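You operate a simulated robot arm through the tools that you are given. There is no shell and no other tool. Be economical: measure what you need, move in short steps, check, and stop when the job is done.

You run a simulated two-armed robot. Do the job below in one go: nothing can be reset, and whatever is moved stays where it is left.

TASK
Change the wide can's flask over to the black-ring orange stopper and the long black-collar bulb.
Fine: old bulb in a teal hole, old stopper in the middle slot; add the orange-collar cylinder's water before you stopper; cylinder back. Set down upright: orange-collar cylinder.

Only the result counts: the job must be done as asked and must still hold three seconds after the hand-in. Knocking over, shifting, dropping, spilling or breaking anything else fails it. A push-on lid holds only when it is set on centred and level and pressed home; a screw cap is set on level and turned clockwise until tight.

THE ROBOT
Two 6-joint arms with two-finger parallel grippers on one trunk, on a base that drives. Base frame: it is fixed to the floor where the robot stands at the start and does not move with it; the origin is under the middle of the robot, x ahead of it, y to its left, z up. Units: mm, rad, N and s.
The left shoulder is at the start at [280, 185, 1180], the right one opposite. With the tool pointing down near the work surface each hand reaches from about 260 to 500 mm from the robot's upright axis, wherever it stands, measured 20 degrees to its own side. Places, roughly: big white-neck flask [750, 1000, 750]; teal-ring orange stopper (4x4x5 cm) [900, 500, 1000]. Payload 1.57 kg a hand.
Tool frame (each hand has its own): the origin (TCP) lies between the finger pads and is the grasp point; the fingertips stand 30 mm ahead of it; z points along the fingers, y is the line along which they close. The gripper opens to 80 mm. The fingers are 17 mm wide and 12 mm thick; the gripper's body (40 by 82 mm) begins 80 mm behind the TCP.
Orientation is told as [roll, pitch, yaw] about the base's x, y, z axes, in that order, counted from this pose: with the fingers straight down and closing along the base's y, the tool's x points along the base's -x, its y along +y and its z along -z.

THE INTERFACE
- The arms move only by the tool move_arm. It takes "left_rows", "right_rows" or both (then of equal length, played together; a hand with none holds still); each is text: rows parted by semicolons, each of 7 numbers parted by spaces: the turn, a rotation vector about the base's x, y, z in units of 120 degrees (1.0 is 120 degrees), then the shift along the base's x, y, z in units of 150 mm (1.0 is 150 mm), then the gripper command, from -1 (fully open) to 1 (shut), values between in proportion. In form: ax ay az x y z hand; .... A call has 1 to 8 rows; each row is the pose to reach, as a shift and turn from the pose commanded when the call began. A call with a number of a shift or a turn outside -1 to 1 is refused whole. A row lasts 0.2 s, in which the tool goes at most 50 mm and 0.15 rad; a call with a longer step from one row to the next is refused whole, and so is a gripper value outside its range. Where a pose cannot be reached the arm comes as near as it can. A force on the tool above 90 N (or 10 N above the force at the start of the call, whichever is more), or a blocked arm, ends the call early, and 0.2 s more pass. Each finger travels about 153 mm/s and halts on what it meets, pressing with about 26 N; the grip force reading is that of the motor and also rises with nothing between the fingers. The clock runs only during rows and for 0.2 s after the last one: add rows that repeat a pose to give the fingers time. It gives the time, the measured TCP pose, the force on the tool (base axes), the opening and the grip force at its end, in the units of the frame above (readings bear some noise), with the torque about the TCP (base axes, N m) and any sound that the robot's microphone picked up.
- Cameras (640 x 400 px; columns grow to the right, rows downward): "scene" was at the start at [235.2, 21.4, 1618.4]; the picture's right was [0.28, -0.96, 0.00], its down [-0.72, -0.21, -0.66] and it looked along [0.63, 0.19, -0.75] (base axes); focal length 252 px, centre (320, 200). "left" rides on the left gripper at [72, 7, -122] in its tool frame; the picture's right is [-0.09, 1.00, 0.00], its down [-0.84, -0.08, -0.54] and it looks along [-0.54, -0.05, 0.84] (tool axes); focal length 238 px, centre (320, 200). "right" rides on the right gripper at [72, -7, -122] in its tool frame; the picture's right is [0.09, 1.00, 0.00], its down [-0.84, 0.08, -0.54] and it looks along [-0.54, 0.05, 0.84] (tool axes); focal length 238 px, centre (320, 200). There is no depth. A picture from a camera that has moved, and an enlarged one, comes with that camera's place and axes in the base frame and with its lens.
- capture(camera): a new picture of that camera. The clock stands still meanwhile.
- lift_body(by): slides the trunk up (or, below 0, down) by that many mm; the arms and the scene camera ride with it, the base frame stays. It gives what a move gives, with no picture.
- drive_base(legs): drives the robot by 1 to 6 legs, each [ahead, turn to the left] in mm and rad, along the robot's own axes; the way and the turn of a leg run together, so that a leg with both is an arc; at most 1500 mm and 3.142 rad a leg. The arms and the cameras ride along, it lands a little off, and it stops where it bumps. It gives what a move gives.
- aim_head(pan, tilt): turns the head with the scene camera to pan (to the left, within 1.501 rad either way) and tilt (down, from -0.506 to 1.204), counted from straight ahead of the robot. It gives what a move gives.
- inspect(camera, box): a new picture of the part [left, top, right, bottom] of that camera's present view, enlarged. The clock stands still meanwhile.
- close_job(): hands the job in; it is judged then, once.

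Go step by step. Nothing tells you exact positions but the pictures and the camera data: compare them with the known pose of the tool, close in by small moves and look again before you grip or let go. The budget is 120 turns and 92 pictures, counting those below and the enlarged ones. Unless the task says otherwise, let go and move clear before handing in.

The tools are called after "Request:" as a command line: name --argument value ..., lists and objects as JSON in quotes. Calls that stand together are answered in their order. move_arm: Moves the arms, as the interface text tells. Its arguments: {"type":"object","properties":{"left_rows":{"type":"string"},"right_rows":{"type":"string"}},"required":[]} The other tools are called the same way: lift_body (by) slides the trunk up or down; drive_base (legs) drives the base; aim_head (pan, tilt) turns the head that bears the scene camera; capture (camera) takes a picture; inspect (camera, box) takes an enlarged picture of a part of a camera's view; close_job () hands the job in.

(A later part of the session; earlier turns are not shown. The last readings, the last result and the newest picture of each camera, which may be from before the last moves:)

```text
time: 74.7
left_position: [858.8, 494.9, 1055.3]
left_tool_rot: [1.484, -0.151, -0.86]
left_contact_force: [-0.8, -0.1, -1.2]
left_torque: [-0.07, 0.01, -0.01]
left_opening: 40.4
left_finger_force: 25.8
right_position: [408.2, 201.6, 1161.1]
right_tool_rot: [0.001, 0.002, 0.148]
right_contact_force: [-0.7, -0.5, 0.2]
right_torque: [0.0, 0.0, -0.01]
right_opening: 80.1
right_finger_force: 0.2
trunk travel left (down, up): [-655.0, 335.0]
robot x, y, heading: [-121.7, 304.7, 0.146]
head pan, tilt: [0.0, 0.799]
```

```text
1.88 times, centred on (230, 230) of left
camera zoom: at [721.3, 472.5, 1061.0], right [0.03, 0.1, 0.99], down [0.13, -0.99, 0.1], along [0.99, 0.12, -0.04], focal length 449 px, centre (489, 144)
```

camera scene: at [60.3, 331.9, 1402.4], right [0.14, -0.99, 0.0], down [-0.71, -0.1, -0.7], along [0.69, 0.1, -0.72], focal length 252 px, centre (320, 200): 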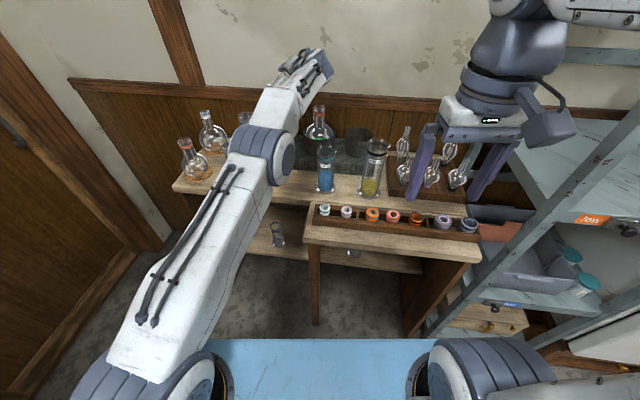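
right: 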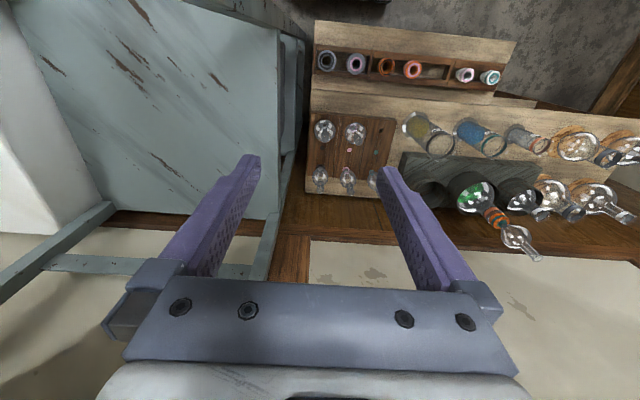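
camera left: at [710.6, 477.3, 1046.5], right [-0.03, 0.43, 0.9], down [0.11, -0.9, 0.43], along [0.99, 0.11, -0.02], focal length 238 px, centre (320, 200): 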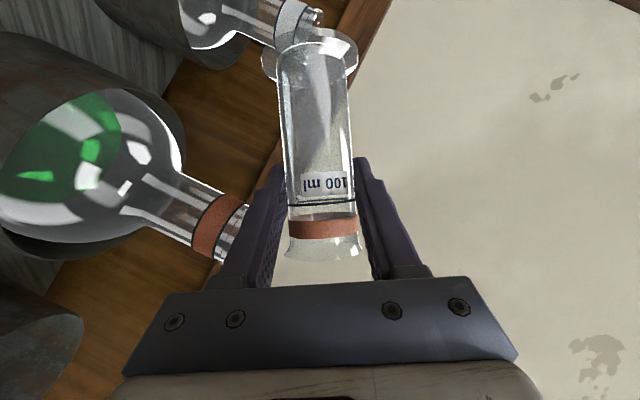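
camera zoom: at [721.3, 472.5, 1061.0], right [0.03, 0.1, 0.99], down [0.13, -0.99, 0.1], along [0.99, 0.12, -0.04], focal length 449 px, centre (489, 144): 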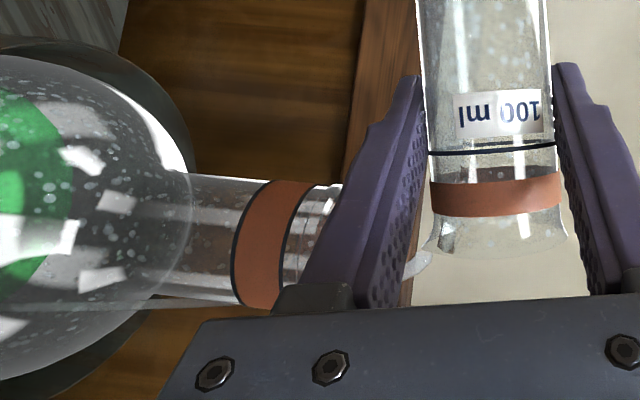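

The stream arcs a bit beyond the neck's centre, so I shift 5 mm back (+y) and go on slowly.

Request:
move_arm --left_rows "0 0 0 0 0.033 0 1;0 0 0 0 0.033 0 1;0.0328 0.006 0 0.002 0.026 0.018 1;0.0328 0.006 0 0.002 0.026 0.018 1;0.0656 0.012 0 0.004 0.016 0.036 1;0.0656 0.012 0 0.004 0.016 0.036 1;0.082 0.015 0 0.005 0.011 0.045 1;0.082 0.015 0 0.005 0.011 0.045 1"

Request:
inspect --camera "left" --box '[60, 80, 400, 320]'

```text
time: 76.5
left_position: [861.9, 497.6, 1061.6]
left_tool_rot: [1.571, 0.002, -0.867]
left_contact_force: [0.4, 0.1, -1.4]
left_torque: [0.0, 0.02, 0.01]
left_opening: 40.6
left_finger_force: 25.8
right_position: [408.6, 202.3, 1161.7]
right_tool_rot: [0.0, 0.003, 0.146]
right_contact_force: [1.2, -0.4, 0.0]
right_torque: [0.01, -0.02, 0.05]
right_opening: 80.1
right_finger_force: 0.0
trunk travel left (down, up): [-655.0, 335.0]
robot x, y, heading: [-118.2, 306.1, 0.15]
head pan, tilt: [0.0, 0.799]
```

```text
1.67 times, centred on (230, 200) of left
camera zoom: at [722.3, 473.0, 1068.3], right [0.06, -0.07, 1.0], down [0.13, -0.99, -0.08], along [0.99, 0.13, -0.05], focal length 397 px, centre (470, 200)
```

zoom: 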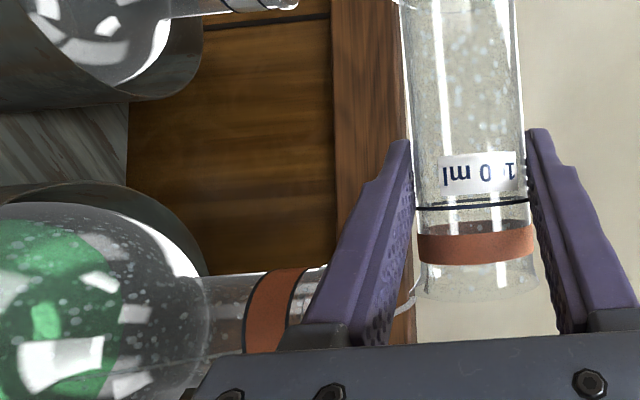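

The stream now falls centrally and is thinning. I tilt to about 106° and hold to drain it.

Request:
move_arm --left_rows "0.041 0.0075 0 0.003 -0.014 0.018 1;0.041 0.0075 0 0.003 -0.014 0.018 1;0.082 0.015 0 0.006 -0.03 0.037 1;0.082 0.015 0 0.006 -0.03 0.037 1;0.131 0.024 0 0.009 -0.05 0.056 1;0.131 0.024 0 0.009 -0.05 0.056 1;0.131 0.024 0 0.009 -0.05 0.056 1;0.131 0.024 0 0.009 -0.05 0.056 1"

Request:
move_arm --left_rows "0 0 0 0 0 0 1;0 0 0 0 0 0 1;0 0 0 0 0 0 1;0 0 0 0 0 0 1;0 0 0 0 0 0 1;0 0 0 0 0 0 1"

Request:
inspect --camera "left" --box '[60, 40, 400, 320]'

```text
time: 78.3
left_position: [864.5, 490.1, 1070.1]
left_tool_rot: [1.714, 0.241, -0.849]
left_contact_force: [0.4, -0.6, 0.1]
left_torque: [-0.03, 0.01, -0.03]
left_opening: 40.3
left_finger_force: 26.2
right_position: [408.3, 202.1, 1161.2]
right_tool_rot: [-0.001, 0.002, 0.146]
right_contact_force: [0.0, 0.5, -0.3]
right_torque: [-0.03, 0.0, 0.03]
right_opening: 79.9
right_finger_force: 0.1
trunk travel left (down, up): [-655.0, 335.0]
robot x, y, heading: [-121.6, 307.8, 0.143]
head pan, tilt: [0.0, 0.799]
```

```text
time: 79.7
left_position: [862.8, 490.4, 1069.6]
left_tool_rot: [1.714, 0.241, -0.85]
left_contact_force: [-0.1, 0.2, -0.4]
left_torque: [-0.03, -0.01, 0.0]
left_opening: 40.2
left_finger_force: 26.1
right_position: [409.4, 202.4, 1161.4]
right_tool_rot: [-0.001, 0.0, 0.146]
right_contact_force: [0.7, -0.1, 0.0]
right_torque: [-0.03, 0.02, 0.02]
right_opening: 80.0
right_finger_force: 0.1
trunk travel left (down, up): [-655.0, 335.0]
robot x, y, heading: [-118.7, 309.5, 0.146]
head pan, tilt: [0.0, 0.799]
```

```text
1.43 times, centred on (230, 180) of left
camera zoom: at [724.4, 463.6, 1076.8], right [0.11, -0.34, 0.94], down [0.12, -0.93, -0.35], along [0.99, 0.15, -0.06], focal length 340 px, centre (449, 229)
```

zoom: 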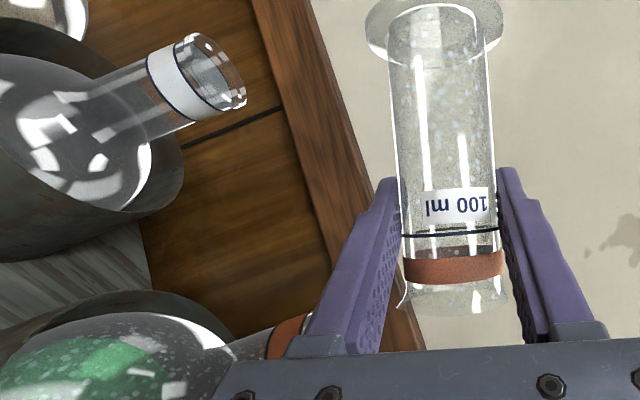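

Only droplets remain. I raise the cylinder clear and turn it upright again.

Request:
move_arm --left_rows "0 0 0 0 0 0.2 1;0 0 0 0 0 0.4 1;-0.0679 -0.0124 0 -0.03 0.08 0.4 1;-0.1358 -0.0248 0 -0.06 0.16 0.4 1;-0.2037 -0.0372 0 -0.1 0.24 0.4 1;-0.2716 -0.0496 0 -0.15 0.3 0.4 1;-0.3395 -0.062 0 -0.2 0.35 0.4 1;-0.4074 -0.0744 0 -0.25 0.4 0.4 1"

Request:
move_arm --left_rows "-0.066 -0.012 0 -0.1 0 0 1;-0.132 -0.024 0 -0.2 0 0 1;-0.198 -0.036 0 -0.3 0 0 1;-0.264 -0.048 0 -0.4 0 0 1;-0.33 -0.06 0 -0.5 0 0 1;-0.396 -0.072 0 -0.6 0 0 1;-0.4616 -0.084 0 -0.7 0 0 1;-0.4616 -0.084 0 -0.7 0 0 1"

```text
time: 81.5
left_position: [826.9, 548.7, 1128.2]
left_tool_rot: [1.247, -0.501, -0.783]
left_contact_force: [0.2, -0.2, -0.9]
left_torque: [-0.02, -0.01, 0.02]
left_opening: 40.2
left_finger_force: 26.2
right_position: [408.6, 203.0, 1161.0]
right_tool_rot: [0.001, 0.001, 0.147]
right_contact_force: [-0.2, -0.2, -0.8]
right_torque: [0.03, 0.03, 0.01]
right_opening: 80.1
right_finger_force: 0.0
trunk travel left (down, up): [-655.0, 335.0]
robot x, y, heading: [-118.5, 303.8, 0.147]
head pan, tilt: [0.0, 0.799]
```

```text
time: 83.3
left_position: [719.0, 550.4, 1129.9]
left_tool_rot: [-0.003, -1.047, 0.183]
left_contact_force: [-0.1, 0.2, -0.7]
left_torque: [0.04, 0.02, -0.02]
left_opening: 40.1
left_finger_force: 25.7
right_position: [409.4, 200.8, 1161.6]
right_tool_rot: [0.0, 0.0, 0.146]
right_contact_force: [0.2, 1.1, -0.4]
right_torque: [0.01, 0.0, 0.0]
right_opening: 80.2
right_finger_force: 0.0
trunk travel left (down, up): [-655.0, 335.0]
robot x, y, heading: [-115.8, 307.1, 0.147]
head pan, tilt: [0.0, 0.799]
```

Upright again. I lower toward its old place at (697,553).

Request:
move_arm --left_rows "0 0 0 -0.08 0.01 -0.2 1;0 0 0 -0.147 0.017 -0.45 1;0 0 0 -0.147 0.017 -0.7 1;0 0 0 -0.147 0.017 -0.95 1;0 0 0 -0.147 0.017 -0.95 1"

Request:
move_arm --left_rows "0 0 0 0 0 -0.2 1;0 0 0 0 0 -0.4 1;0 0 0 0 0 -0.54 1;0 0 0 0 0 -0.64 1;0 0 0 0 0 -0.64 1"

Request:
capture --camera "left"

```text
time: 84.5
left_position: [698.1, 553.1, 987.9]
left_tool_rot: [0.001, -1.048, 0.18]
left_contact_force: [0.1, 0.4, -2.1]
left_torque: [0.01, -0.05, -0.01]
left_opening: 40.1
left_finger_force: 26.3
right_position: [408.0, 201.9, 1160.7]
right_tool_rot: [-0.001, 0.004, 0.147]
right_contact_force: [-0.1, 0.2, 0.0]
right_torque: [-0.01, -0.01, 0.03]
right_opening: 80.1
right_finger_force: 0.0
trunk travel left (down, up): [-655.0, 335.0]
robot x, y, heading: [-116.8, 306.5, 0.145]
head pan, tilt: [0.0, 0.799]
```

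```text
time: 85.7
left_position: [704.9, 556.6, 897.1]
left_tool_rot: [0.039, -1.04, 0.141]
left_contact_force: [0.8, -0.1, -0.6]
left_torque: [-0.01, 0.05, 0.0]
left_opening: 40.3
left_finger_force: 25.9
left hand out of reach, approached as far as the arm can: row 4, 5
right_position: [408.4, 201.8, 1160.6]
right_tool_rot: [0.0, 0.001, 0.146]
right_contact_force: [0.9, 0.4, -0.5]
right_torque: [0.06, -0.04, 0.01]
right_opening: 80.0
right_finger_force: 0.0
trunk travel left (down, up): [-655.0, 335.0]
robot x, y, heading: [-120.5, 307.0, 0.146]
head pan, tilt: [0.0, 0.799]
```

```text
30 pictures are left
camera left: at [565.7, 539.5, 897.2], right [-0.13, 0.99, 0.1], down [-0.03, -0.1, 0.99], along [0.99, 0.13, 0.04], focal length 238 px, centre (320, 200)
```

left: 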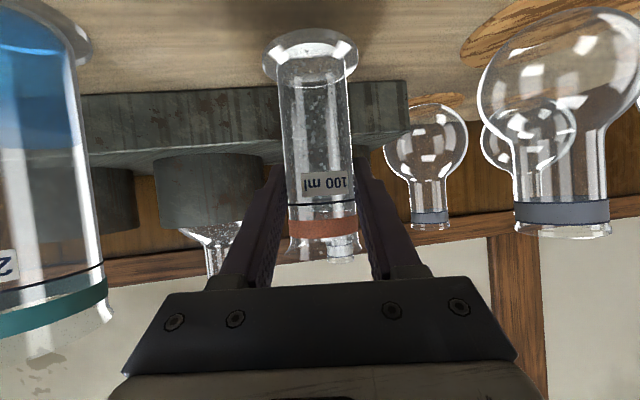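

At the limit again here; I raise, back off 60 mm, and set it down from there.

Request:
move_arm --left_rows "0 0 0 0 0 0.2 1;0 0 0 0 0 0.45 1;0 0 0 0 0 0.6 1;0 0 0 0 0 0.6 1"

Request:
drive_base --legs '[[-60, 0]]'

```text
time: 86.7
left_position: [703.9, 557.9, 986.3]
left_tool_rot: [0.001, -1.047, 0.18]
left_contact_force: [0.8, 0.8, -1.0]
left_torque: [-0.01, 0.02, 0.0]
left_opening: 40.3
left_finger_force: 26.0
right_position: [408.2, 202.3, 1161.6]
right_tool_rot: [0.001, 0.002, 0.146]
right_contact_force: [0.4, -0.7, -0.3]
right_torque: [0.0, 0.01, 0.01]
right_opening: 80.1
right_finger_force: 0.1
trunk travel left (down, up): [-655.0, 335.0]
robot x, y, heading: [-117.9, 307.2, 0.148]
head pan, tilt: [0.0, 0.799]
```

```text
time: 87.7
left_position: [644.4, 548.4, 986.0]
left_tool_rot: [0.001, -1.045, 0.18]
left_contact_force: [0.1, 0.5, -1.4]
left_torque: [-0.02, 0.0, -0.02]
left_opening: 40.3
left_finger_force: 26.1
right_position: [348.1, 193.5, 1160.4]
right_tool_rot: [0.002, 0.001, 0.148]
right_contact_force: [-0.3, 0.0, 0.1]
right_torque: [-0.03, 0.04, -0.01]
right_opening: 79.9
right_finger_force: 0.0
trunk travel left (down, up): [-655.0, 335.0]
robot x, y, heading: [-181.3, 297.8, 0.147]
head pan, tilt: [0.0, 0.799]
```

Request:
move_arm --left_rows "0 0 0 0.2 0.02 0 1;0 0 0 0.35 0.03 -0.1 1;0 0 0 0.35 0.03 -0.35 1;0 0 0 0.35 0.03 -0.55 1;0 0 0 0.35 0.03 -0.64 1;0 0 0 0.35 0.03 -0.64 1"

Request:
move_arm --left_rows "0 0 0 0 0 -0.025 1;0 0 0 0 0 -0.05 1;0 0 0 0 0 -0.05 1"

```text
time: 89.1
left_position: [698.2, 553.2, 889.7]
left_tool_rot: [-0.001, -1.047, 0.18]
left_contact_force: [-0.2, -0.1, -0.9]
left_torque: [0.03, -0.01, 0.01]
left_opening: 40.1
left_finger_force: 25.8
right_position: [348.3, 193.7, 1160.1]
right_tool_rot: [0.0, 0.001, 0.148]
right_contact_force: [-0.1, -0.4, 0.2]
right_torque: [-0.01, 0.01, 0.0]
right_opening: 80.0
right_finger_force: 0.0
trunk travel left (down, up): [-655.0, 335.0]
robot x, y, heading: [-175.8, 298.1, 0.147]
head pan, tilt: [0.0, 0.799]
```

```text
time: 89.9
left_position: [695.1, 552.8, 882.7]
left_tool_rot: [-0.001, -1.048, 0.18]
left_contact_force: [0.5, 0.2, -1.1]
left_torque: [-0.02, -0.02, 0.0]
left_opening: 39.8
left_finger_force: 26.5
right_position: [348.6, 192.9, 1160.3]
right_tool_rot: [-0.003, 0.003, 0.147]
right_contact_force: [0.7, -0.6, -0.1]
right_torque: [0.04, 0.02, 0.05]
right_opening: 79.9
right_finger_force: 0.1
trunk travel left (down, up): [-655.0, 335.0]
robot x, y, heading: [-182.0, 296.5, 0.143]
head pan, tilt: [0.0, 0.799]
```

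Request:
move_arm --left_rows "0 0 0 0 0 -0.012 1;0 0 0 0 0 -0.02 1;0 0 0 0 0 -0.02 1"

Request:
inspect --camera "left" --box '[200, 20, 440, 260]'

```text
time: 90.7
left_position: [696.2, 553.0, 880.8]
left_tool_rot: [-0.001, -1.047, 0.18]
left_contact_force: [0.2, 0.1, -1.0]
left_torque: [-0.01, -0.01, 0.0]
left_opening: 40.1
left_finger_force: 26.0
right_position: [348.5, 193.5, 1160.7]
right_tool_rot: [0.001, 0.001, 0.147]
right_contact_force: [-0.2, -0.1, 0.6]
right_torque: [0.02, 0.04, -0.01]
right_opening: 79.7
right_finger_force: 0.1
trunk travel left (down, up): [-655.0, 335.0]
robot x, y, heading: [-179.1, 300.6, 0.146]
head pan, tilt: [0.0, 0.799]
```

```text
1.67 times, centred on (320, 140) of left
camera zoom: at [556.2, 534.3, 879.4], right [-0.13, 0.99, 0.08], down [-0.04, -0.09, 1.0], along [0.99, 0.13, 0.05], focal length 397 px, centre (320, 300)
```

zoom: 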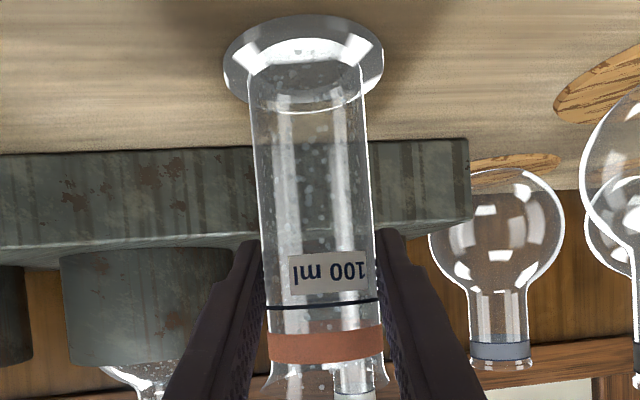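

Request:
move_arm --left_rows "0 0 0 0 0 -0.01 1;0 0 0 0 0 -0.017 1;0 0 0 0 0 -0.017 1"

```text
time: 91.5
left_position: [697.8, 552.2, 880.1]
left_tool_rot: [0.0, -1.053, 0.183]
left_contact_force: [-2.2, 2.9, 14.0]
left_torque: [0.13, 0.47, -0.04]
left_opening: 40.3
left_finger_force: 25.8
right_position: [347.7, 193.0, 1160.8]
right_tool_rot: [0.0, 0.003, 0.145]
right_contact_force: [0.1, -0.2, -0.2]
right_torque: [-0.01, 0.04, -0.02]
right_opening: 80.1
right_finger_force: 0.1
trunk travel left (down, up): [-655.0, 335.0]
robot x, y, heading: [-176.8, 295.1, 0.148]
head pan, tilt: [0.0, 0.799]
```

Touched down. I ease off, open and lift the hand straight up.

Request:
move_arm --left_rows "0 0 0 0 0 0.008 1;0 0 0 0 0 0.008 0.1;0 0 0 0 0 0.008 -0.5;0 0 0 0 0 0.008 -1;0 0 0 0 0 0.3 -1;0 0 0 0 0 0.6 -1;0 0 0 0 0 0.9 -1;0 0 0 0 0 1 -1"

Request:
capture --camera "left"

```text
time: 93.3
left_position: [695.9, 551.5, 1028.4]
left_tool_rot: [0.0, -1.048, 0.181]
left_contact_force: [0.3, -0.3, -0.1]
left_torque: [0.03, 0.0, 0.0]
left_opening: 80.3
left_finger_force: 0.0
right_position: [348.0, 193.2, 1160.9]
right_tool_rot: [-0.001, 0.002, 0.147]
right_contact_force: [0.7, 0.0, 0.0]
right_torque: [-0.02, 0.02, 0.01]
right_opening: 80.0
right_finger_force: 0.1
trunk travel left (down, up): [-655.0, 335.0]
robot x, y, heading: [-182.5, 297.3, 0.152]
head pan, tilt: [0.0, 0.799]
```

```text
28 pictures are left
camera left: at [556.0, 532.9, 1028.3], right [-0.13, 0.99, 0.08], down [-0.04, -0.09, 1.0], along [0.99, 0.13, 0.05], focal length 238 px, centre (320, 200)
```

left: 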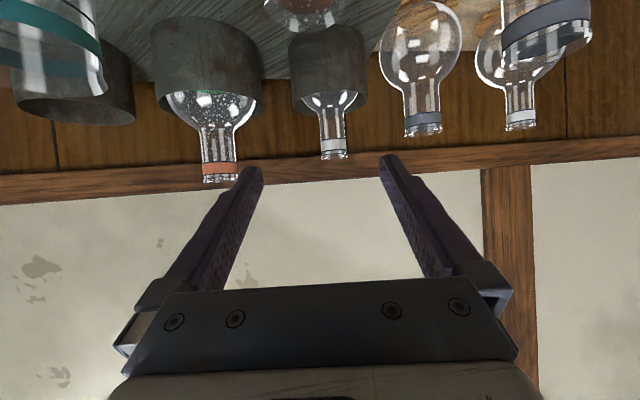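

I raise the trunk again, bring the hand back to vertical, and return the robot to its former place.

Request:
lift_body --by 220

Request:
move_arm --left_rows "-0.0112 0.0617 0 -0.05 0 0.1 -1;-0.0224 0.1234 0 -0.1 0 0.2 -1;-0.0336 0.185 0 -0.15 0 0.3 -1;-0.0449 0.2467 0 -0.2 0 0.4 -1;-0.0561 0.3083 0 -0.25 0 0.5 -1;-0.0673 0.37 0 -0.3 0 0.5 -1;-0.0785 0.4316 0 -0.35 0 0.5 -1;-0.0897 0.4933 0 -0.4 0 0.5 -1"

Request:
drive_base --legs '[[0, -0.15], [180, 0]]'

Request:
capture --camera "scene"

```text
time: 95.6
left_position: [696.3, 552.3, 1247.3]
left_tool_rot: [0.0, -1.046, 0.179]
left_contact_force: [-0.2, 0.4, -0.3]
left_torque: [0.0, 0.01, -0.02]
left_opening: 80.0
left_finger_force: 0.0
right_position: [348.9, 193.1, 1381.1]
right_tool_rot: [0.001, 0.003, 0.145]
right_contact_force: [-0.4, 0.6, 0.1]
right_torque: [-0.03, 0.02, -0.01]
right_opening: 80.0
right_finger_force: 0.0
trunk travel left (down, up): [-875.0, 115.0]
robot x, y, heading: [-182.9, 293.6, 0.149]
head pan, tilt: [0.0, 0.799]
```

```text
time: 97.4
left_position: [625.8, 552.3, 1323.3]
left_tool_rot: [0.0, 0.004, 0.18]
left_contact_force: [0.2, 0.5, 0.2]
left_torque: [-0.03, -0.04, -0.03]
left_opening: 80.0
left_finger_force: 0.0
left hand out of reach, approached as far as the arm can: row 1, 2, 3, 8
right_position: [348.1, 192.5, 1380.4]
right_tool_rot: [0.001, 0.0, 0.148]
right_contact_force: [-0.5, 0.0, 0.3]
right_torque: [0.01, -0.01, -0.03]
right_opening: 79.9
right_finger_force: 0.1
trunk travel left (down, up): [-875.0, 115.0]
robot x, y, heading: [-180.5, 299.8, 0.145]
head pan, tilt: [0.0, 0.799]
```

```text
time: 99.5
left_position: [835.2, 432.0, 1323.8]
left_tool_rot: [0.001, 0.004, 0.037]
left_contact_force: [-0.1, 0.3, -0.6]
left_torque: [0.03, 0.02, 0.06]
left_opening: 80.1
left_finger_force: 0.1
right_position: [507.3, 117.3, 1382.3]
right_tool_rot: [0.0, 0.003, 0.0]
right_contact_force: [1.0, 0.4, 0.6]
right_torque: [-0.05, 0.01, -0.01]
right_opening: 80.0
right_finger_force: 0.1
trunk travel left (down, up): [-875.0, 115.0]
robot x, y, heading: [3.9, 301.1, 0.002]
head pan, tilt: [0.0, 0.799]
```

```text
27 pictures are left
camera scene: at [241.2, 297.2, 1622.5], right [0.0, -1.0, 0.0], down [-0.72, 0.0, -0.7], along [0.7, 0.0, -0.72], focal length 252 px, centre (320, 200)
```

scene: 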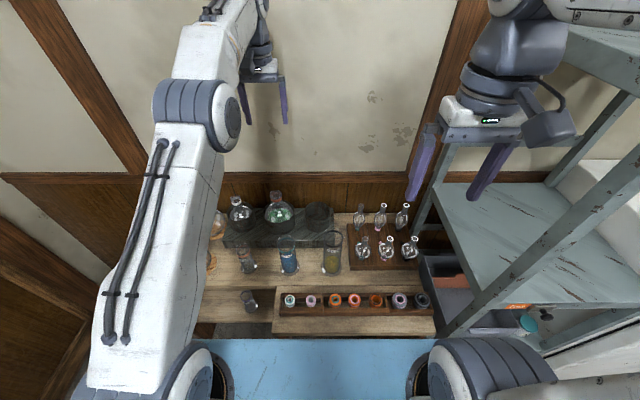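

The cylinder stands back in place. Now the left hand goes to the black-ring orange stopper at about (561,129); the right hand moves up a bit.

Request:
move_arm --left_rows "0 0 -0.0177 -0.2 -0.2 0 -0.3;0 0 -0.0177 -0.4 -0.4 0 -0.3;0 0 -0.0177 -0.6 -0.6 -0.1 -0.3;0 0 -0.0177 -0.8 -0.8 -0.2 -0.3;0 0 -0.0177 -1 -1 -0.3 -0.3" --right_rows "0 0 0 0 0 0.15 -1;0 0 0 0 0 0.3 -1;0 0 0 0 0 0.45 -1;0 0 0 0 0 0.6 -1;0 0 0 0 0 0.6 -1"

Request:
move_arm --left_rows "0 0 0 -0.2 -0.1 -0.2 -0.3;0 0 0 -0.4 -0.2 -0.4 -0.3;0 0 0 -0.6 -0.35 -0.6 -0.3;0 0 0 -0.75 -0.55 -0.8 -0.3;0 0 0 -0.83 -0.8 -0.95 -0.3;0 0 0 -0.83 -1 -1 -0.3;0 0 0 -0.83 -1 -1 -0.3"

Request:
move_arm --left_rows "0 0 0 0 -0.02 -0.3 -0.3;0 0 0 0 -0.02 -0.6 -0.3;0 0 0 0 -0.02 -0.9 -0.3;0 0 0 0 -0.02 -1 -0.3;0 0 0 0 -0.02 -1 -0.3"

Request:
capture --camera "left"

```text
time: 100.7
left_position: [686.3, 283.4, 1277.9]
left_tool_rot: [0.001, 0.004, -0.001]
left_contact_force: [0.4, -0.3, 0.5]
left_torque: [0.01, 0.01, 0.02]
left_opening: 52.3
left_finger_force: 0.0
right_position: [507.7, 117.4, 1472.9]
right_tool_rot: [0.001, 0.001, 0.002]
right_contact_force: [0.6, -0.8, 0.9]
right_torque: [0.01, 0.0, -0.01]
right_opening: 79.9
right_finger_force: 0.0
trunk travel left (down, up): [-875.0, 115.0]
robot x, y, heading: [-1.5, 299.0, 0.002]
head pan, tilt: [0.0, 0.799]
```

```text
time: 102.3
left_position: [565.5, 133.4, 1128.1]
left_tool_rot: [0.0, 0.003, -0.002]
left_contact_force: [0.4, -0.3, 0.5]
left_torque: [0.03, 0.01, -0.01]
left_opening: 52.0
left_finger_force: 0.0
right_position: [507.8, 116.2, 1472.0]
right_tool_rot: [-0.002, 0.003, 0.0]
right_contact_force: [-0.6, -17.1, -1.7]
right_torque: [-0.57, 0.08, -0.03]
right_opening: 65.5
right_finger_force: 0.1
trunk travel left (down, up): [-875.0, 115.0]
robot x, y, heading: [-0.8, 293.9, 0.004]
head pan, tilt: [0.0, 0.799]
```

```text
time: 103.5
left_position: [561.7, 129.6, 977.3]
left_tool_rot: [-0.001, 0.003, -0.003]
left_contact_force: [0.0, -0.2, 0.3]
left_torque: [-0.02, -0.04, 0.0]
left_opening: 51.9
left_finger_force: 0.1
right_position: [508.9, 118.1, 1472.1]
right_tool_rot: [0.0, 0.002, 0.001]
right_contact_force: [0.5, 0.6, -0.3]
right_torque: [0.02, -0.02, 0.02]
right_opening: 79.8
right_finger_force: 0.0
trunk travel left (down, up): [-875.0, 115.0]
robot x, y, heading: [-0.9, 298.1, -0.005]
head pan, tilt: [0.0, 0.799]
```

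```text
26 pictures are left
camera left: at [491.4, 135.2, 1100.0], right [0.09, 1.0, 0.0], down [0.84, -0.08, 0.54], along [0.54, -0.05, -0.84], focal length 238 px, centre (320, 200)
```

left: 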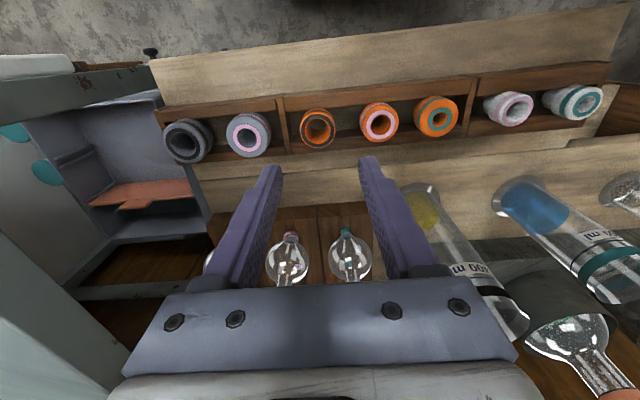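

Over the stopper; its centre is at about (562,127). I lower with a narrower opening, checking the divider clearance, and move the right hand further away.

Request:
move_arm --left_rows "0 0 0 0.006 -0.013 -0.2 -0.1;0 0 0 0.006 -0.013 -0.4 -0.1;0 0 0 0.006 -0.013 -0.53 -0.1;0 0 0 0.006 -0.013 -0.53 -0.1" --right_rows "0 0 0 0 -0.1 0.15 -1;0 0 0 0 -0.2 0.3 -1;0 0 0 0.1 -0.3 0.4 -1;0 0 0 0.1 -0.4 0.4 -1"

Request:
inspect --camera "left" --box '[200, 90, 440, 240]'

```text
time: 104.5
left_position: [563.4, 127.6, 897.7]
left_tool_rot: [0.0, 0.003, -0.002]
left_contact_force: [0.4, -0.4, 0.2]
left_torque: [-0.01, 0.01, 0.04]
left_opening: 44.1
left_finger_force: 0.0
right_position: [522.2, 57.0, 1530.5]
right_tool_rot: [-0.001, 0.002, 0.003]
right_contact_force: [0.7, 1.0, 0.3]
right_torque: [-0.03, -0.01, 0.03]
right_opening: 80.0
right_finger_force: 0.0
trunk travel left (down, up): [-875.0, 115.0]
robot x, y, heading: [3.1, 296.7, -0.001]
head pan, tilt: [0.0, 0.799]
```

```text
2.67 times, centred on (320, 165) of left
camera zoom: at [491.3, 133.7, 1020.8], right [0.09, 1.0, 0.0], down [0.84, -0.08, 0.54], along [0.54, -0.05, -0.84], focal length 636 px, centre (320, 293)
```

zoom: 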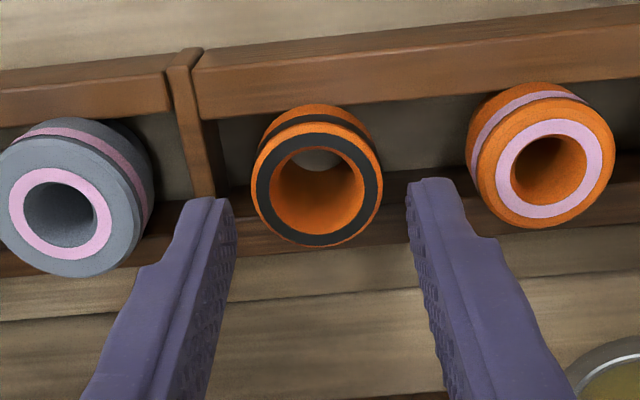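

Request:
move_arm --left_rows "0 0 0 0.013 -0.006 -0.1 -0.1;0 0 0 0.013 -0.006 -0.2 -0.1;0 0 0 0.013 -0.006 -0.2 -0.1"

Request:
inspect --camera "left" --box '[200, 90, 440, 240]'

```text
time: 105.3
left_position: [563.1, 126.5, 868.7]
left_tool_rot: [0.001, 0.004, -0.004]
left_contact_force: [0.8, -0.7, -0.1]
left_torque: [0.0, 0.0, -0.02]
left_opening: 43.8
left_finger_force: 0.0
right_position: [520.6, 57.9, 1532.3]
right_tool_rot: [0.002, 0.002, 0.002]
right_contact_force: [-0.2, 0.4, 0.4]
right_torque: [0.01, 0.01, 0.02]
right_opening: 80.2
right_finger_force: 0.0
trunk travel left (down, up): [-875.0, 115.0]
robot x, y, heading: [-0.8, 293.2, -0.001]
head pan, tilt: [0.0, 0.799]
```

```text
2.67 times, centred on (320, 165) of left
camera zoom: at [492.2, 133.2, 991.1], right [0.09, 1.0, 0.0], down [0.84, -0.08, 0.54], along [0.54, -0.05, -0.84], focal length 636 px, centre (320, 293)
```

zoom: 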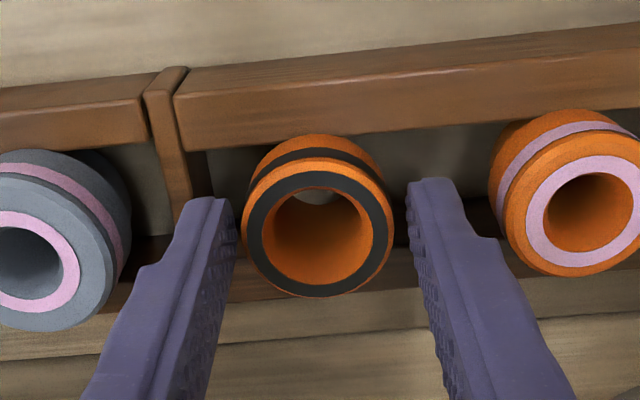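

Position matches the earlier stopper grip. I close and lift.

Request:
move_arm --left_rows "0 0 0 0 0 -0.015 -0.1;0 0 0 0 0 -0.015 0.3;0 0 0 0 0 -0.015 1;0 0 0 0 0 -0.015 1"

Request:
move_arm --left_rows "0 0 0 0 0 0.1 1;0 0 0 0 0 0.35 1;0 0 0 0 0 0.65 1;0 0 0 0 0 0.95 1;0 0 0 0 0 1 1"

Request:
inspect --camera "left" --box '[200, 60, 440, 240]'

```text
time: 106.3
left_position: [563.0, 126.9, 866.5]
left_tool_rot: [-0.001, 0.003, -0.004]
left_contact_force: [0.6, -2.4, 4.2]
left_torque: [-0.05, -0.01, -0.03]
left_opening: 35.9
left_finger_force: 25.9
right_position: [521.9, 57.6, 1531.8]
right_tool_rot: [0.0, 0.002, -0.001]
right_contact_force: [-0.2, -0.3, 0.8]
right_torque: [0.0, 0.01, -0.04]
right_opening: 80.0
right_finger_force: 0.1
trunk travel left (down, up): [-875.0, 115.0]
robot x, y, heading: [1.8, 297.1, 0.002]
head pan, tilt: [0.0, 0.799]
```

```text
time: 107.5
left_position: [563.0, 126.9, 1017.3]
left_tool_rot: [0.0, 0.004, -0.004]
left_contact_force: [-0.2, -0.2, 0.1]
left_torque: [0.0, 0.0, 0.02]
left_opening: 36.1
left_finger_force: 26.1
right_position: [522.6, 57.3, 1531.1]
right_tool_rot: [0.001, 0.001, 0.001]
right_contact_force: [-0.5, 0.8, -0.4]
right_torque: [0.01, -0.01, -0.02]
right_opening: 80.1
right_finger_force: 0.1
trunk travel left (down, up): [-875.0, 115.0]
robot x, y, heading: [1.8, 297.8, 0.004]
head pan, tilt: [0.0, 0.799]
```

```text
2.22 times, centred on (320, 150) of left
camera zoom: at [492.1, 133.4, 1139.2], right [0.1, 1.0, 0.0], down [0.84, -0.08, 0.54], along [0.54, -0.05, -0.84], focal length 530 px, centre (320, 311)
```

zoom: 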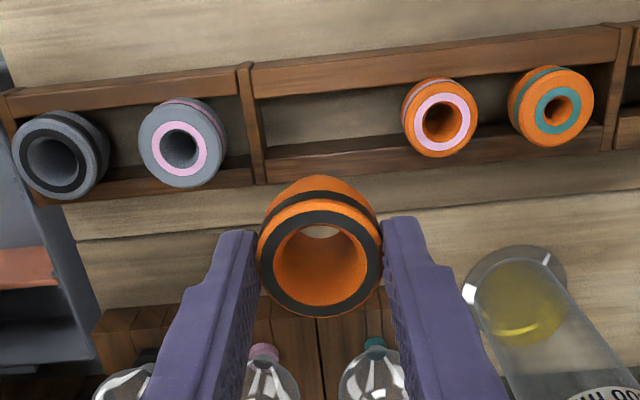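

The stopper is held level. I carry it to above the flask neck.

Request:
move_arm --left_rows "0 0 0 0 0 0.3 1;0 0 0 0 0 0.6 1;0 0 0 0.1 0.1 0.85 1;0 0 0 0.3 0.3 0.9 1;0 0 0 0.5 0.5 0.9 1;0 0 0 0.7 0.7 0.9 1;0 0 0 0.85 0.9 0.9 1;0 0 0 1 1 0.9 1"

Request:
move_arm --left_rows "0 0 0 0.2 0.2 0 1;0 0 0 0.4 0.4 0 1;0 0 0 0.6 0.6 0 1;0 0 0 0.8 0.8 0 1;0 0 0 1 1 0 1;0 0 0 1 1 0 1"

Request:
move_arm --left_rows "0 0 0 0.027 0.163 0 1;0 0 0 0.027 0.163 -0.2 1;0 0 0 0.027 0.163 -0.35 1;0 0 0 0.027 0.163 -0.35 1"

Request:
inspect --camera "scene" --box '[230, 150, 326, 220]'

Request:
inspect --camera "left" --box '[220, 60, 420, 240]'

```text
time: 109.3
left_position: [714.1, 275.5, 1150.5]
left_tool_rot: [0.0, 0.004, -0.003]
left_contact_force: [-0.1, 0.2, 0.0]
left_torque: [0.04, 0.01, 0.01]
left_opening: 36.1
left_finger_force: 26.0
right_position: [521.7, 58.2, 1531.6]
right_tool_rot: [0.0, 0.002, 0.0]
right_contact_force: [0.4, 0.5, 0.0]
right_torque: [-0.03, -0.04, 0.01]
right_opening: 80.0
right_finger_force: 0.1
trunk travel left (down, up): [-875.0, 115.0]
robot x, y, heading: [3.3, 298.3, -0.0]
head pan, tilt: [0.0, 0.799]
```

```text
time: 110.7
left_position: [865.7, 427.5, 1152.1]
left_tool_rot: [0.0, 0.006, -0.004]
left_contact_force: [0.3, 0.2, -0.6]
left_torque: [0.0, 0.0, 0.0]
left_opening: 35.8
left_finger_force: 25.6
right_position: [521.5, 58.9, 1532.3]
right_tool_rot: [0.0, 0.002, 0.001]
right_contact_force: [0.1, 0.4, -0.9]
right_torque: [-0.03, 0.01, 0.04]
right_opening: 80.1
right_finger_force: 0.0
trunk travel left (down, up): [-875.0, 115.0]
robot x, y, heading: [-1.6, 297.7, 0.0]
head pan, tilt: [0.0, 0.799]
```

```text
time: 111.7
left_position: [870.1, 451.7, 1099.9]
left_tool_rot: [0.002, 0.004, -0.004]
left_contact_force: [-0.1, 0.1, 0.0]
left_torque: [0.0, 0.05, 0.03]
left_opening: 36.3
left_finger_force: 25.9
right_position: [520.9, 57.3, 1531.5]
right_tool_rot: [0.001, 0.002, 0.0]
right_contact_force: [0.2, -0.1, -0.7]
right_torque: [-0.02, -0.01, -0.01]
right_opening: 79.9
right_finger_force: 0.0
trunk travel left (down, up): [-875.0, 115.0]
robot x, y, heading: [1.1, 295.6, 0.003]
head pan, tilt: [0.0, 0.799]
```

```text
5.71 times, centred on (278, 185) of scene
camera zoom: at [241.5, 297.2, 1622.5], right [0.0, -1.0, 0.0], down [-0.72, 0.0, -0.7], along [0.7, 0.0, -0.72], focal length 1441 px, centre (560, 286)
```

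zoom: 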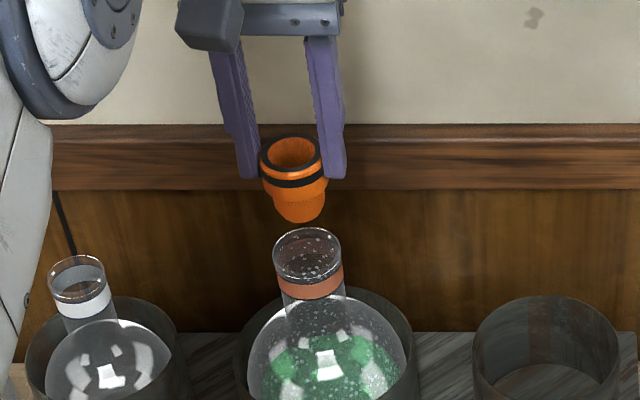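

```text
2.22 times, centred on (320, 150) of left
camera zoom: at [798.9, 458.1, 1221.9], right [0.09, 1.0, 0.0], down [0.84, -0.08, 0.54], along [0.54, -0.05, -0.84], focal length 530 px, centre (320, 311)
```

zoom: 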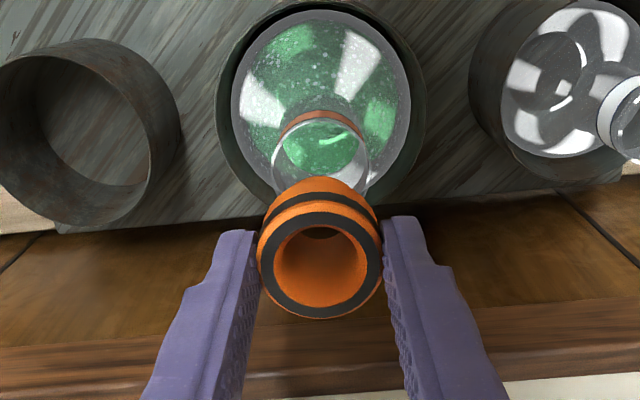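

The neck sits about 7 mm nearer (−x) than the stopper's axis. I correct and lower to just above the mouth.

Request:
move_arm --left_rows "0 0 0 -0.047 0 0 1;0 0 0 -0.047 0 -0.1 1;0 0 0 -0.047 0 -0.1 1"

Request:
inspect --camera "scene" --box '[254, 160, 302, 195]'

Request:
inspect --camera "left" --box '[260, 90, 380, 200]'

```text
time: 112.5
left_position: [862.1, 453.2, 1083.0]
left_tool_rot: [0.0, 0.004, -0.004]
left_contact_force: [0.3, -0.2, -0.3]
left_torque: [-0.01, 0.04, 0.05]
left_opening: 36.0
left_finger_force: 26.1
right_position: [522.6, 57.0, 1531.6]
right_tool_rot: [0.001, 0.002, 0.001]
right_contact_force: [0.5, -0.8, 0.2]
right_torque: [0.02, -0.03, -0.02]
right_opening: 80.1
right_finger_force: 0.2
trunk travel left (down, up): [-875.0, 115.0]
robot x, y, heading: [1.1, 298.4, -0.002]
head pan, tilt: [0.0, 0.799]
```

```text
11.43 times, centred on (278, 178) of scene
camera zoom: at [241.6, 297.2, 1622.5], right [0.0, -1.0, 0.0], down [-0.72, 0.0, -0.7], along [0.7, 0.0, -0.72], focal length 2883 px, centre (800, 457)
```

zoom: 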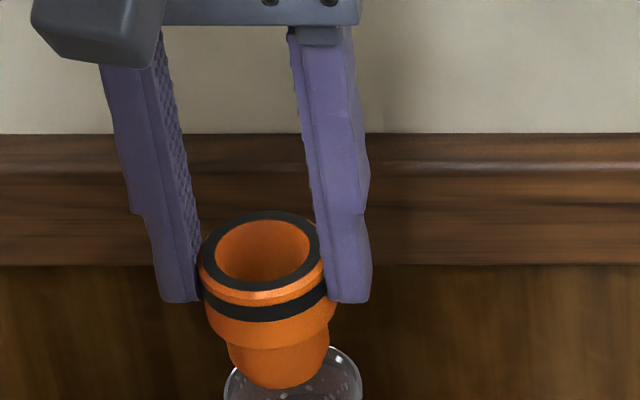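

```text
3.64 times, centred on (320, 145) of left
camera zoom: at [791.1, 459.4, 1206.0], right [0.09, 1.0, 0.0], down [0.84, -0.08, 0.54], along [0.54, -0.05, -0.84], focal length 867 px, centre (320, 400)
```

zoom: 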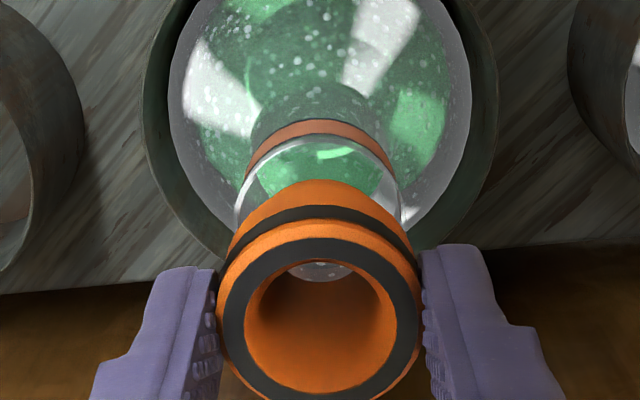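

Aligned to about 1–2 mm. I shift 1.3 mm (−y) and lower the plug into the mouth gently.

Request:
move_arm --left_rows "0 0 0 0 -0.009 0 1;0 0 0 0 -0.009 -0.06 1;0 0 0 0 -0.009 -0.11 1;0 0 0 0 -0.009 -0.11 1"

Request:
inspect --camera "scene" --box '[254, 165, 302, 200]'

```text
time: 113.5
left_position: [861.2, 450.5, 1068.2]
left_tool_rot: [0.001, 0.002, -0.004]
left_contact_force: [-0.7, 1.1, 7.1]
left_torque: [-0.02, 0.07, -0.02]
left_opening: 36.2
left_finger_force: 26.3
right_position: [521.4, 58.9, 1533.1]
right_tool_rot: [0.0, 0.002, 0.0]
right_contact_force: [0.1, 0.4, -0.1]
right_torque: [-0.01, 0.01, -0.01]
right_opening: 80.2
right_finger_force: 0.0
trunk travel left (down, up): [-875.0, 115.0]
robot x, y, heading: [0.3, 299.5, 0.003]
head pan, tilt: [0.0, 0.799]
```

```text
11.43 times, centred on (278, 182) of scene
camera zoom: at [241.0, 297.1, 1622.7], right [0.0, -1.0, 0.0], down [-0.72, 0.0, -0.7], along [0.7, 0.0, -0.72], focal length 2883 px, centre (800, 400)
```

zoom: 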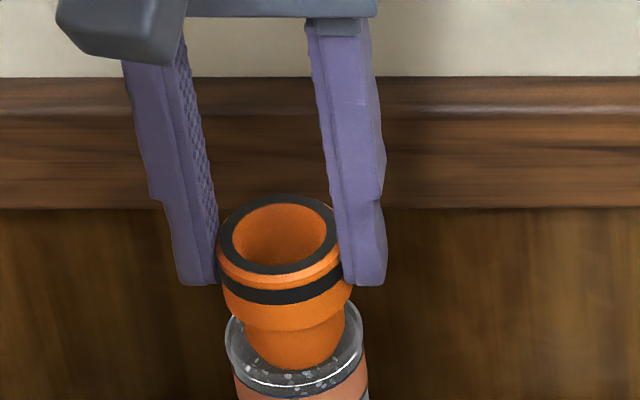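

A light contact (7 N). I check from the hand camera before pressing on.

Request:
inspect --camera "left" --box '[260, 90, 380, 200]'

```text
3.64 times, centred on (320, 145) of left
camera zoom: at [790.1, 456.4, 1190.8], right [0.1, 1.0, 0.0], down [0.84, -0.08, 0.54], along [0.54, -0.05, -0.84], focal length 867 px, centre (320, 400)
```

zoom: 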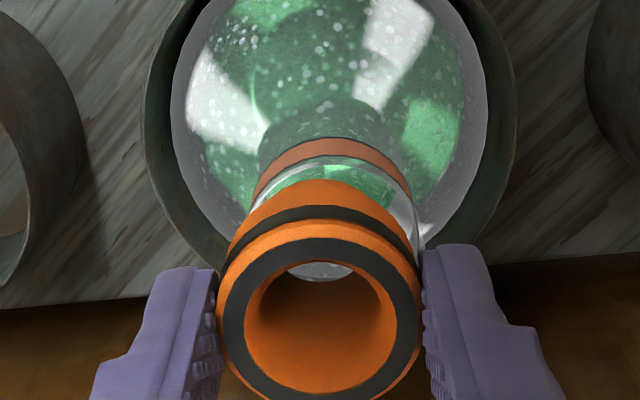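

Both views together suggest the plug is 2 mm too near and 1 mm too far right. I lift slightly, correct and lower again.

Request:
move_arm --left_rows "0 0 0 0 0 0.03 1;0 0 0 0.015 0.008 0.03 1;0 0 0 0.015 0.008 0 1;0 0 0 0.015 0.008 -0.02 1;0 0 0 0.015 0.008 -0.02 1"

```text
time: 114.7
left_position: [864.0, 451.3, 1064.3]
left_tool_rot: [0.0, 0.003, -0.003]
left_contact_force: [0.0, -0.2, 0.2]
left_torque: [0.02, -0.02, 0.02]
left_opening: 36.1
left_finger_force: 26.4
right_position: [521.6, 57.3, 1530.9]
right_tool_rot: [0.0, 0.003, -0.001]
right_contact_force: [0.5, 0.3, 0.1]
right_torque: [-0.03, 0.04, -0.03]
right_opening: 80.1
right_finger_force: 0.0
trunk travel left (down, up): [-875.0, 115.0]
robot x, y, heading: [-0.2, 301.2, 0.002]
head pan, tilt: [0.0, 0.799]
```

No contact now, so it is inside the mouth. I go on down in small steps.

Request:
move_arm --left_rows "0 0 0 0 0 -0.03 1;0 0 0 0 0 -0.06 1;0 0 0 0 0 -0.06 1"

Request:
inspect --camera "scene" --box '[254, 165, 302, 200]'

```text
time: 115.5
left_position: [863.1, 451.9, 1055.3]
left_tool_rot: [0.001, 0.004, -0.004]
left_contact_force: [-0.1, 0.9, 0.1]
left_torque: [0.03, -0.06, 0.02]
left_opening: 36.3
left_finger_force: 26.5
right_position: [522.7, 58.9, 1531.4]
right_tool_rot: [0.001, 0.003, 0.0]
right_contact_force: [0.6, 0.7, -0.4]
right_torque: [0.0, 0.0, -0.01]
right_opening: 79.5
right_finger_force: 0.0
trunk travel left (down, up): [-875.0, 115.0]
robot x, y, heading: [2.3, 296.5, 0.005]
head pan, tilt: [0.0, 0.799]
```

```text
11.43 times, centred on (278, 182) of scene
camera zoom: at [241.5, 297.2, 1622.5], right [0.0, -1.0, 0.0], down [-0.72, 0.0, -0.7], along [0.7, 0.0, -0.72], focal length 2883 px, centre (800, 400)
```

zoom: 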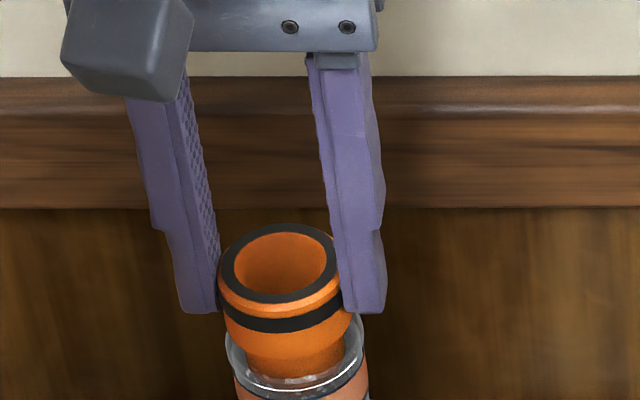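

Request:
move_arm --left_rows "0 0 0 0 0 -0.025 1;0 0 0 0 0 -0.05 1;0 0 0 0 0 -0.05 1"

```text
time: 116.3
left_position: [863.0, 451.6, 1046.9]
left_tool_rot: [0.0, 0.003, -0.003]
left_contact_force: [0.1, -0.2, 1.7]
left_torque: [0.02, -0.06, 0.02]
left_opening: 36.0
left_finger_force: 26.0
right_position: [521.7, 57.9, 1530.7]
right_tool_rot: [-0.001, 0.003, 0.002]
right_contact_force: [1.0, 0.2, -0.6]
right_torque: [0.01, -0.02, 0.01]
right_opening: 80.0
right_finger_force: 0.0
trunk travel left (down, up): [-875.0, 115.0]
robot x, y, heading: [-1.2, 296.2, 0.0]
head pan, tilt: [0.0, 0.799]
```

Request:
move_arm --left_rows "0 0 0 0 0 -0.012 1;0 0 0 0 0 -0.025 1;0 0 0 0 0 -0.025 1"

Request:
inspect --camera "scene" --box '[254, 170, 302, 205]'

```text
time: 117.1
left_position: [863.5, 452.4, 1045.4]
left_tool_rot: [-0.002, 0.0, -0.003]
left_contact_force: [3.6, 3.3, 21.2]
left_torque: [0.31, -0.21, 0.01]
left_opening: 36.3
left_finger_force: 25.9
right_position: [520.9, 58.8, 1531.9]
right_tool_rot: [-0.001, 0.002, 0.002]
right_contact_force: [-0.2, -0.2, -0.2]
right_torque: [-0.02, -0.02, 0.05]
right_opening: 80.0
right_finger_force: 0.1
trunk travel left (down, up): [-875.0, 115.0]
robot x, y, heading: [-2.0, 298.1, 0.0]
head pan, tilt: [0.0, 0.799]
```

```text
11.43 times, centred on (278, 188) of scene
camera zoom: at [240.4, 297.2, 1622.9], right [0.0, -1.0, 0.0], down [-0.72, 0.0, -0.7], along [0.7, 0.0, -0.72], focal length 2883 px, centre (800, 343)
```

zoom: 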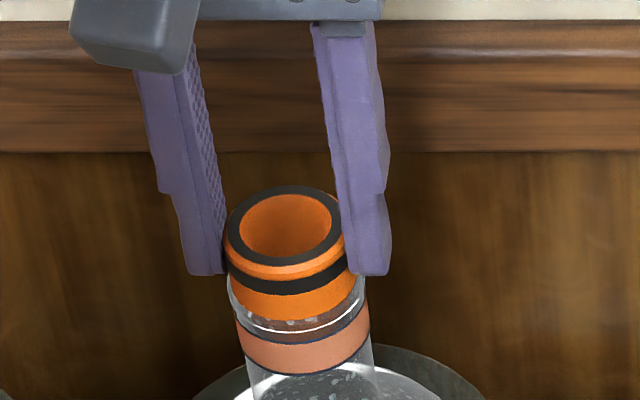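

It is seated at the same depth as the old one. I press a little harder to bring it home, then ease off, release and rise.

Request:
move_arm --left_rows "0 0 0 0 0 -0.012 1;0 0 0 0 0 -0.012 1;0 0 0 0 0 -0.012 1"

Request:
move_arm --left_rows "0 0 0 0 0 0.03 1;0 0 0 0 0 0.03 0.05;0 0 0 0 0 0.03 -0.5;0 0 0 0 0 0.1 -0.5;0 0 0 0 0 0.4 -0.5;0 0 0 0 0 0.6 -0.5;0 0 0 0 0 0.6 -0.5"

Request:
inspect --camera "scene" --box '[244, 160, 312, 215]'

Request:
inspect --camera "left" --box '[220, 60, 420, 240]'

```text
time: 117.9
left_position: [863.2, 451.3, 1046.5]
left_tool_rot: [-0.001, -0.005, -0.003]
left_contact_force: [1.5, 3.5, 31.7]
left_torque: [0.29, 0.0, -0.01]
left_opening: 36.2
left_finger_force: 25.8
right_position: [520.5, 58.6, 1533.0]
right_tool_rot: [0.002, -0.001, 0.001]
right_contact_force: [0.1, -0.6, 0.2]
right_torque: [0.02, 0.03, -0.02]
right_opening: 79.9
right_finger_force: 0.0
trunk travel left (down, up): [-875.0, 115.0]
robot x, y, heading: [-1.4, 299.6, -0.0]
head pan, tilt: [0.0, 0.799]
```

```text
time: 119.5
left_position: [862.7, 451.1, 1131.7]
left_tool_rot: [0.0, 0.003, -0.003]
left_contact_force: [1.0, -1.1, 0.3]
left_torque: [-0.02, 0.02, 0.0]
left_opening: 59.8
left_finger_force: 0.0
right_position: [523.0, 58.3, 1531.1]
right_tool_rot: [0.001, 0.002, 0.0]
right_contact_force: [0.7, 0.3, -0.1]
right_torque: [-0.02, 0.01, -0.01]
right_opening: 80.0
right_finger_force: 0.0
trunk travel left (down, up): [-875.0, 115.0]
robot x, y, heading: [-4.1, 300.2, 0.001]
head pan, tilt: [0.0, 0.799]
```

```text
7.27 times, centred on (278, 188) of scene
camera zoom: at [241.3, 297.2, 1622.5], right [0.0, -1.0, 0.0], down [-0.72, 0.0, -0.7], along [0.7, 0.0, -0.72], focal length 1834 px, centre (626, 291)
```

zoom: 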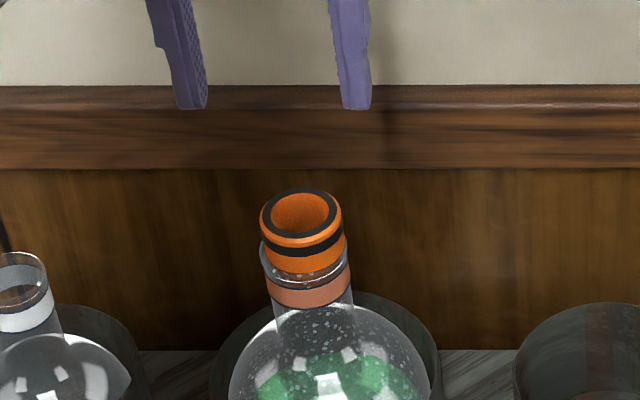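

```text
2.22 times, centred on (320, 150) of left
camera zoom: at [791.4, 457.9, 1254.9], right [0.09, 1.0, 0.0], down [0.84, -0.08, 0.54], along [0.54, -0.05, -0.84], focal length 530 px, centre (320, 311)
```

zoom: 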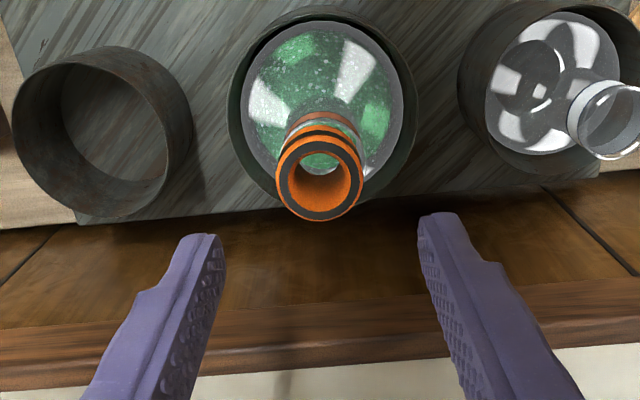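

The stopper sits level in the neck. To be sure it is home, I press straight down on its rim with the fingertips set 24 mm apart.

Request:
move_arm --left_rows "0 0 0 0.02 0 -0.1 0.4;0 0 0 0.02 0 -0.3 0.4;0 0 0 0.02 0 -0.44 0.4;0 0 0 0.02 0 -0.44 0.4"

Request:
move_arm --left_rows "0 0 0 0 0 -0.02 0.4;0 0 0 0 0 -0.04 0.4;0 0 0 0 0 -0.05 0.4;0 0 0 0 0 -0.05 0.4"

```text
time: 120.5
left_position: [866.8, 450.2, 1065.7]
left_tool_rot: [0.001, 0.003, -0.003]
left_contact_force: [0.5, 0.4, -0.2]
left_torque: [0.02, -0.03, 0.02]
left_opening: 23.9
left_finger_force: 0.0
right_position: [521.7, 59.3, 1531.3]
right_tool_rot: [0.001, 0.001, 0.0]
right_contact_force: [-0.3, 0.7, -0.2]
right_torque: [-0.03, -0.01, -0.02]
right_opening: 79.8
right_finger_force: 0.2
trunk travel left (down, up): [-875.0, 115.0]
robot x, y, heading: [0.6, 297.4, 0.001]
head pan, tilt: [0.0, 0.799]
```

```text
time: 121.5
left_position: [866.8, 451.3, 1062.1]
left_tool_rot: [0.001, -0.002, -0.004]
left_contact_force: [-1.6, 0.0, 25.3]
left_torque: [0.03, 0.08, -0.02]
left_opening: 24.0
left_finger_force: 0.1
right_position: [520.5, 58.4, 1533.0]
right_tool_rot: [0.001, 0.0, -0.001]
right_contact_force: [0.2, 0.6, -0.3]
right_torque: [0.02, -0.04, 0.0]
right_opening: 80.0
right_finger_force: 0.0
trunk travel left (down, up): [-875.0, 115.0]
robot x, y, heading: [0.8, 296.5, -0.001]
head pan, tilt: [0.0, 0.799]
```

Request:
move_arm --left_rows "0 0 0 0 0 -0.013 0.4;0 0 0 0 0 -0.027 0.4;0 0 0 0 0 -0.035 0.4;0 0 0 0 0 -0.035 0.4"

```text
time: 122.5
left_position: [868.3, 449.8, 1061.2]
left_tool_rot: [0.0, -0.01, -0.004]
left_contact_force: [-6.4, -1.8, 51.1]
left_torque: [0.12, 0.42, 0.02]
left_opening: 24.0
left_finger_force: 0.3
right_position: [519.4, 57.0, 1533.0]
right_tool_rot: [0.001, 0.001, 0.002]
right_contact_force: [0.1, -0.4, -0.7]
right_torque: [-0.01, 0.0, 0.01]
right_opening: 80.1
right_finger_force: 0.1
trunk travel left (down, up): [-875.0, 115.0]
robot x, y, heading: [-0.9, 294.9, 0.006]
head pan, tilt: [0.0, 0.799]
```

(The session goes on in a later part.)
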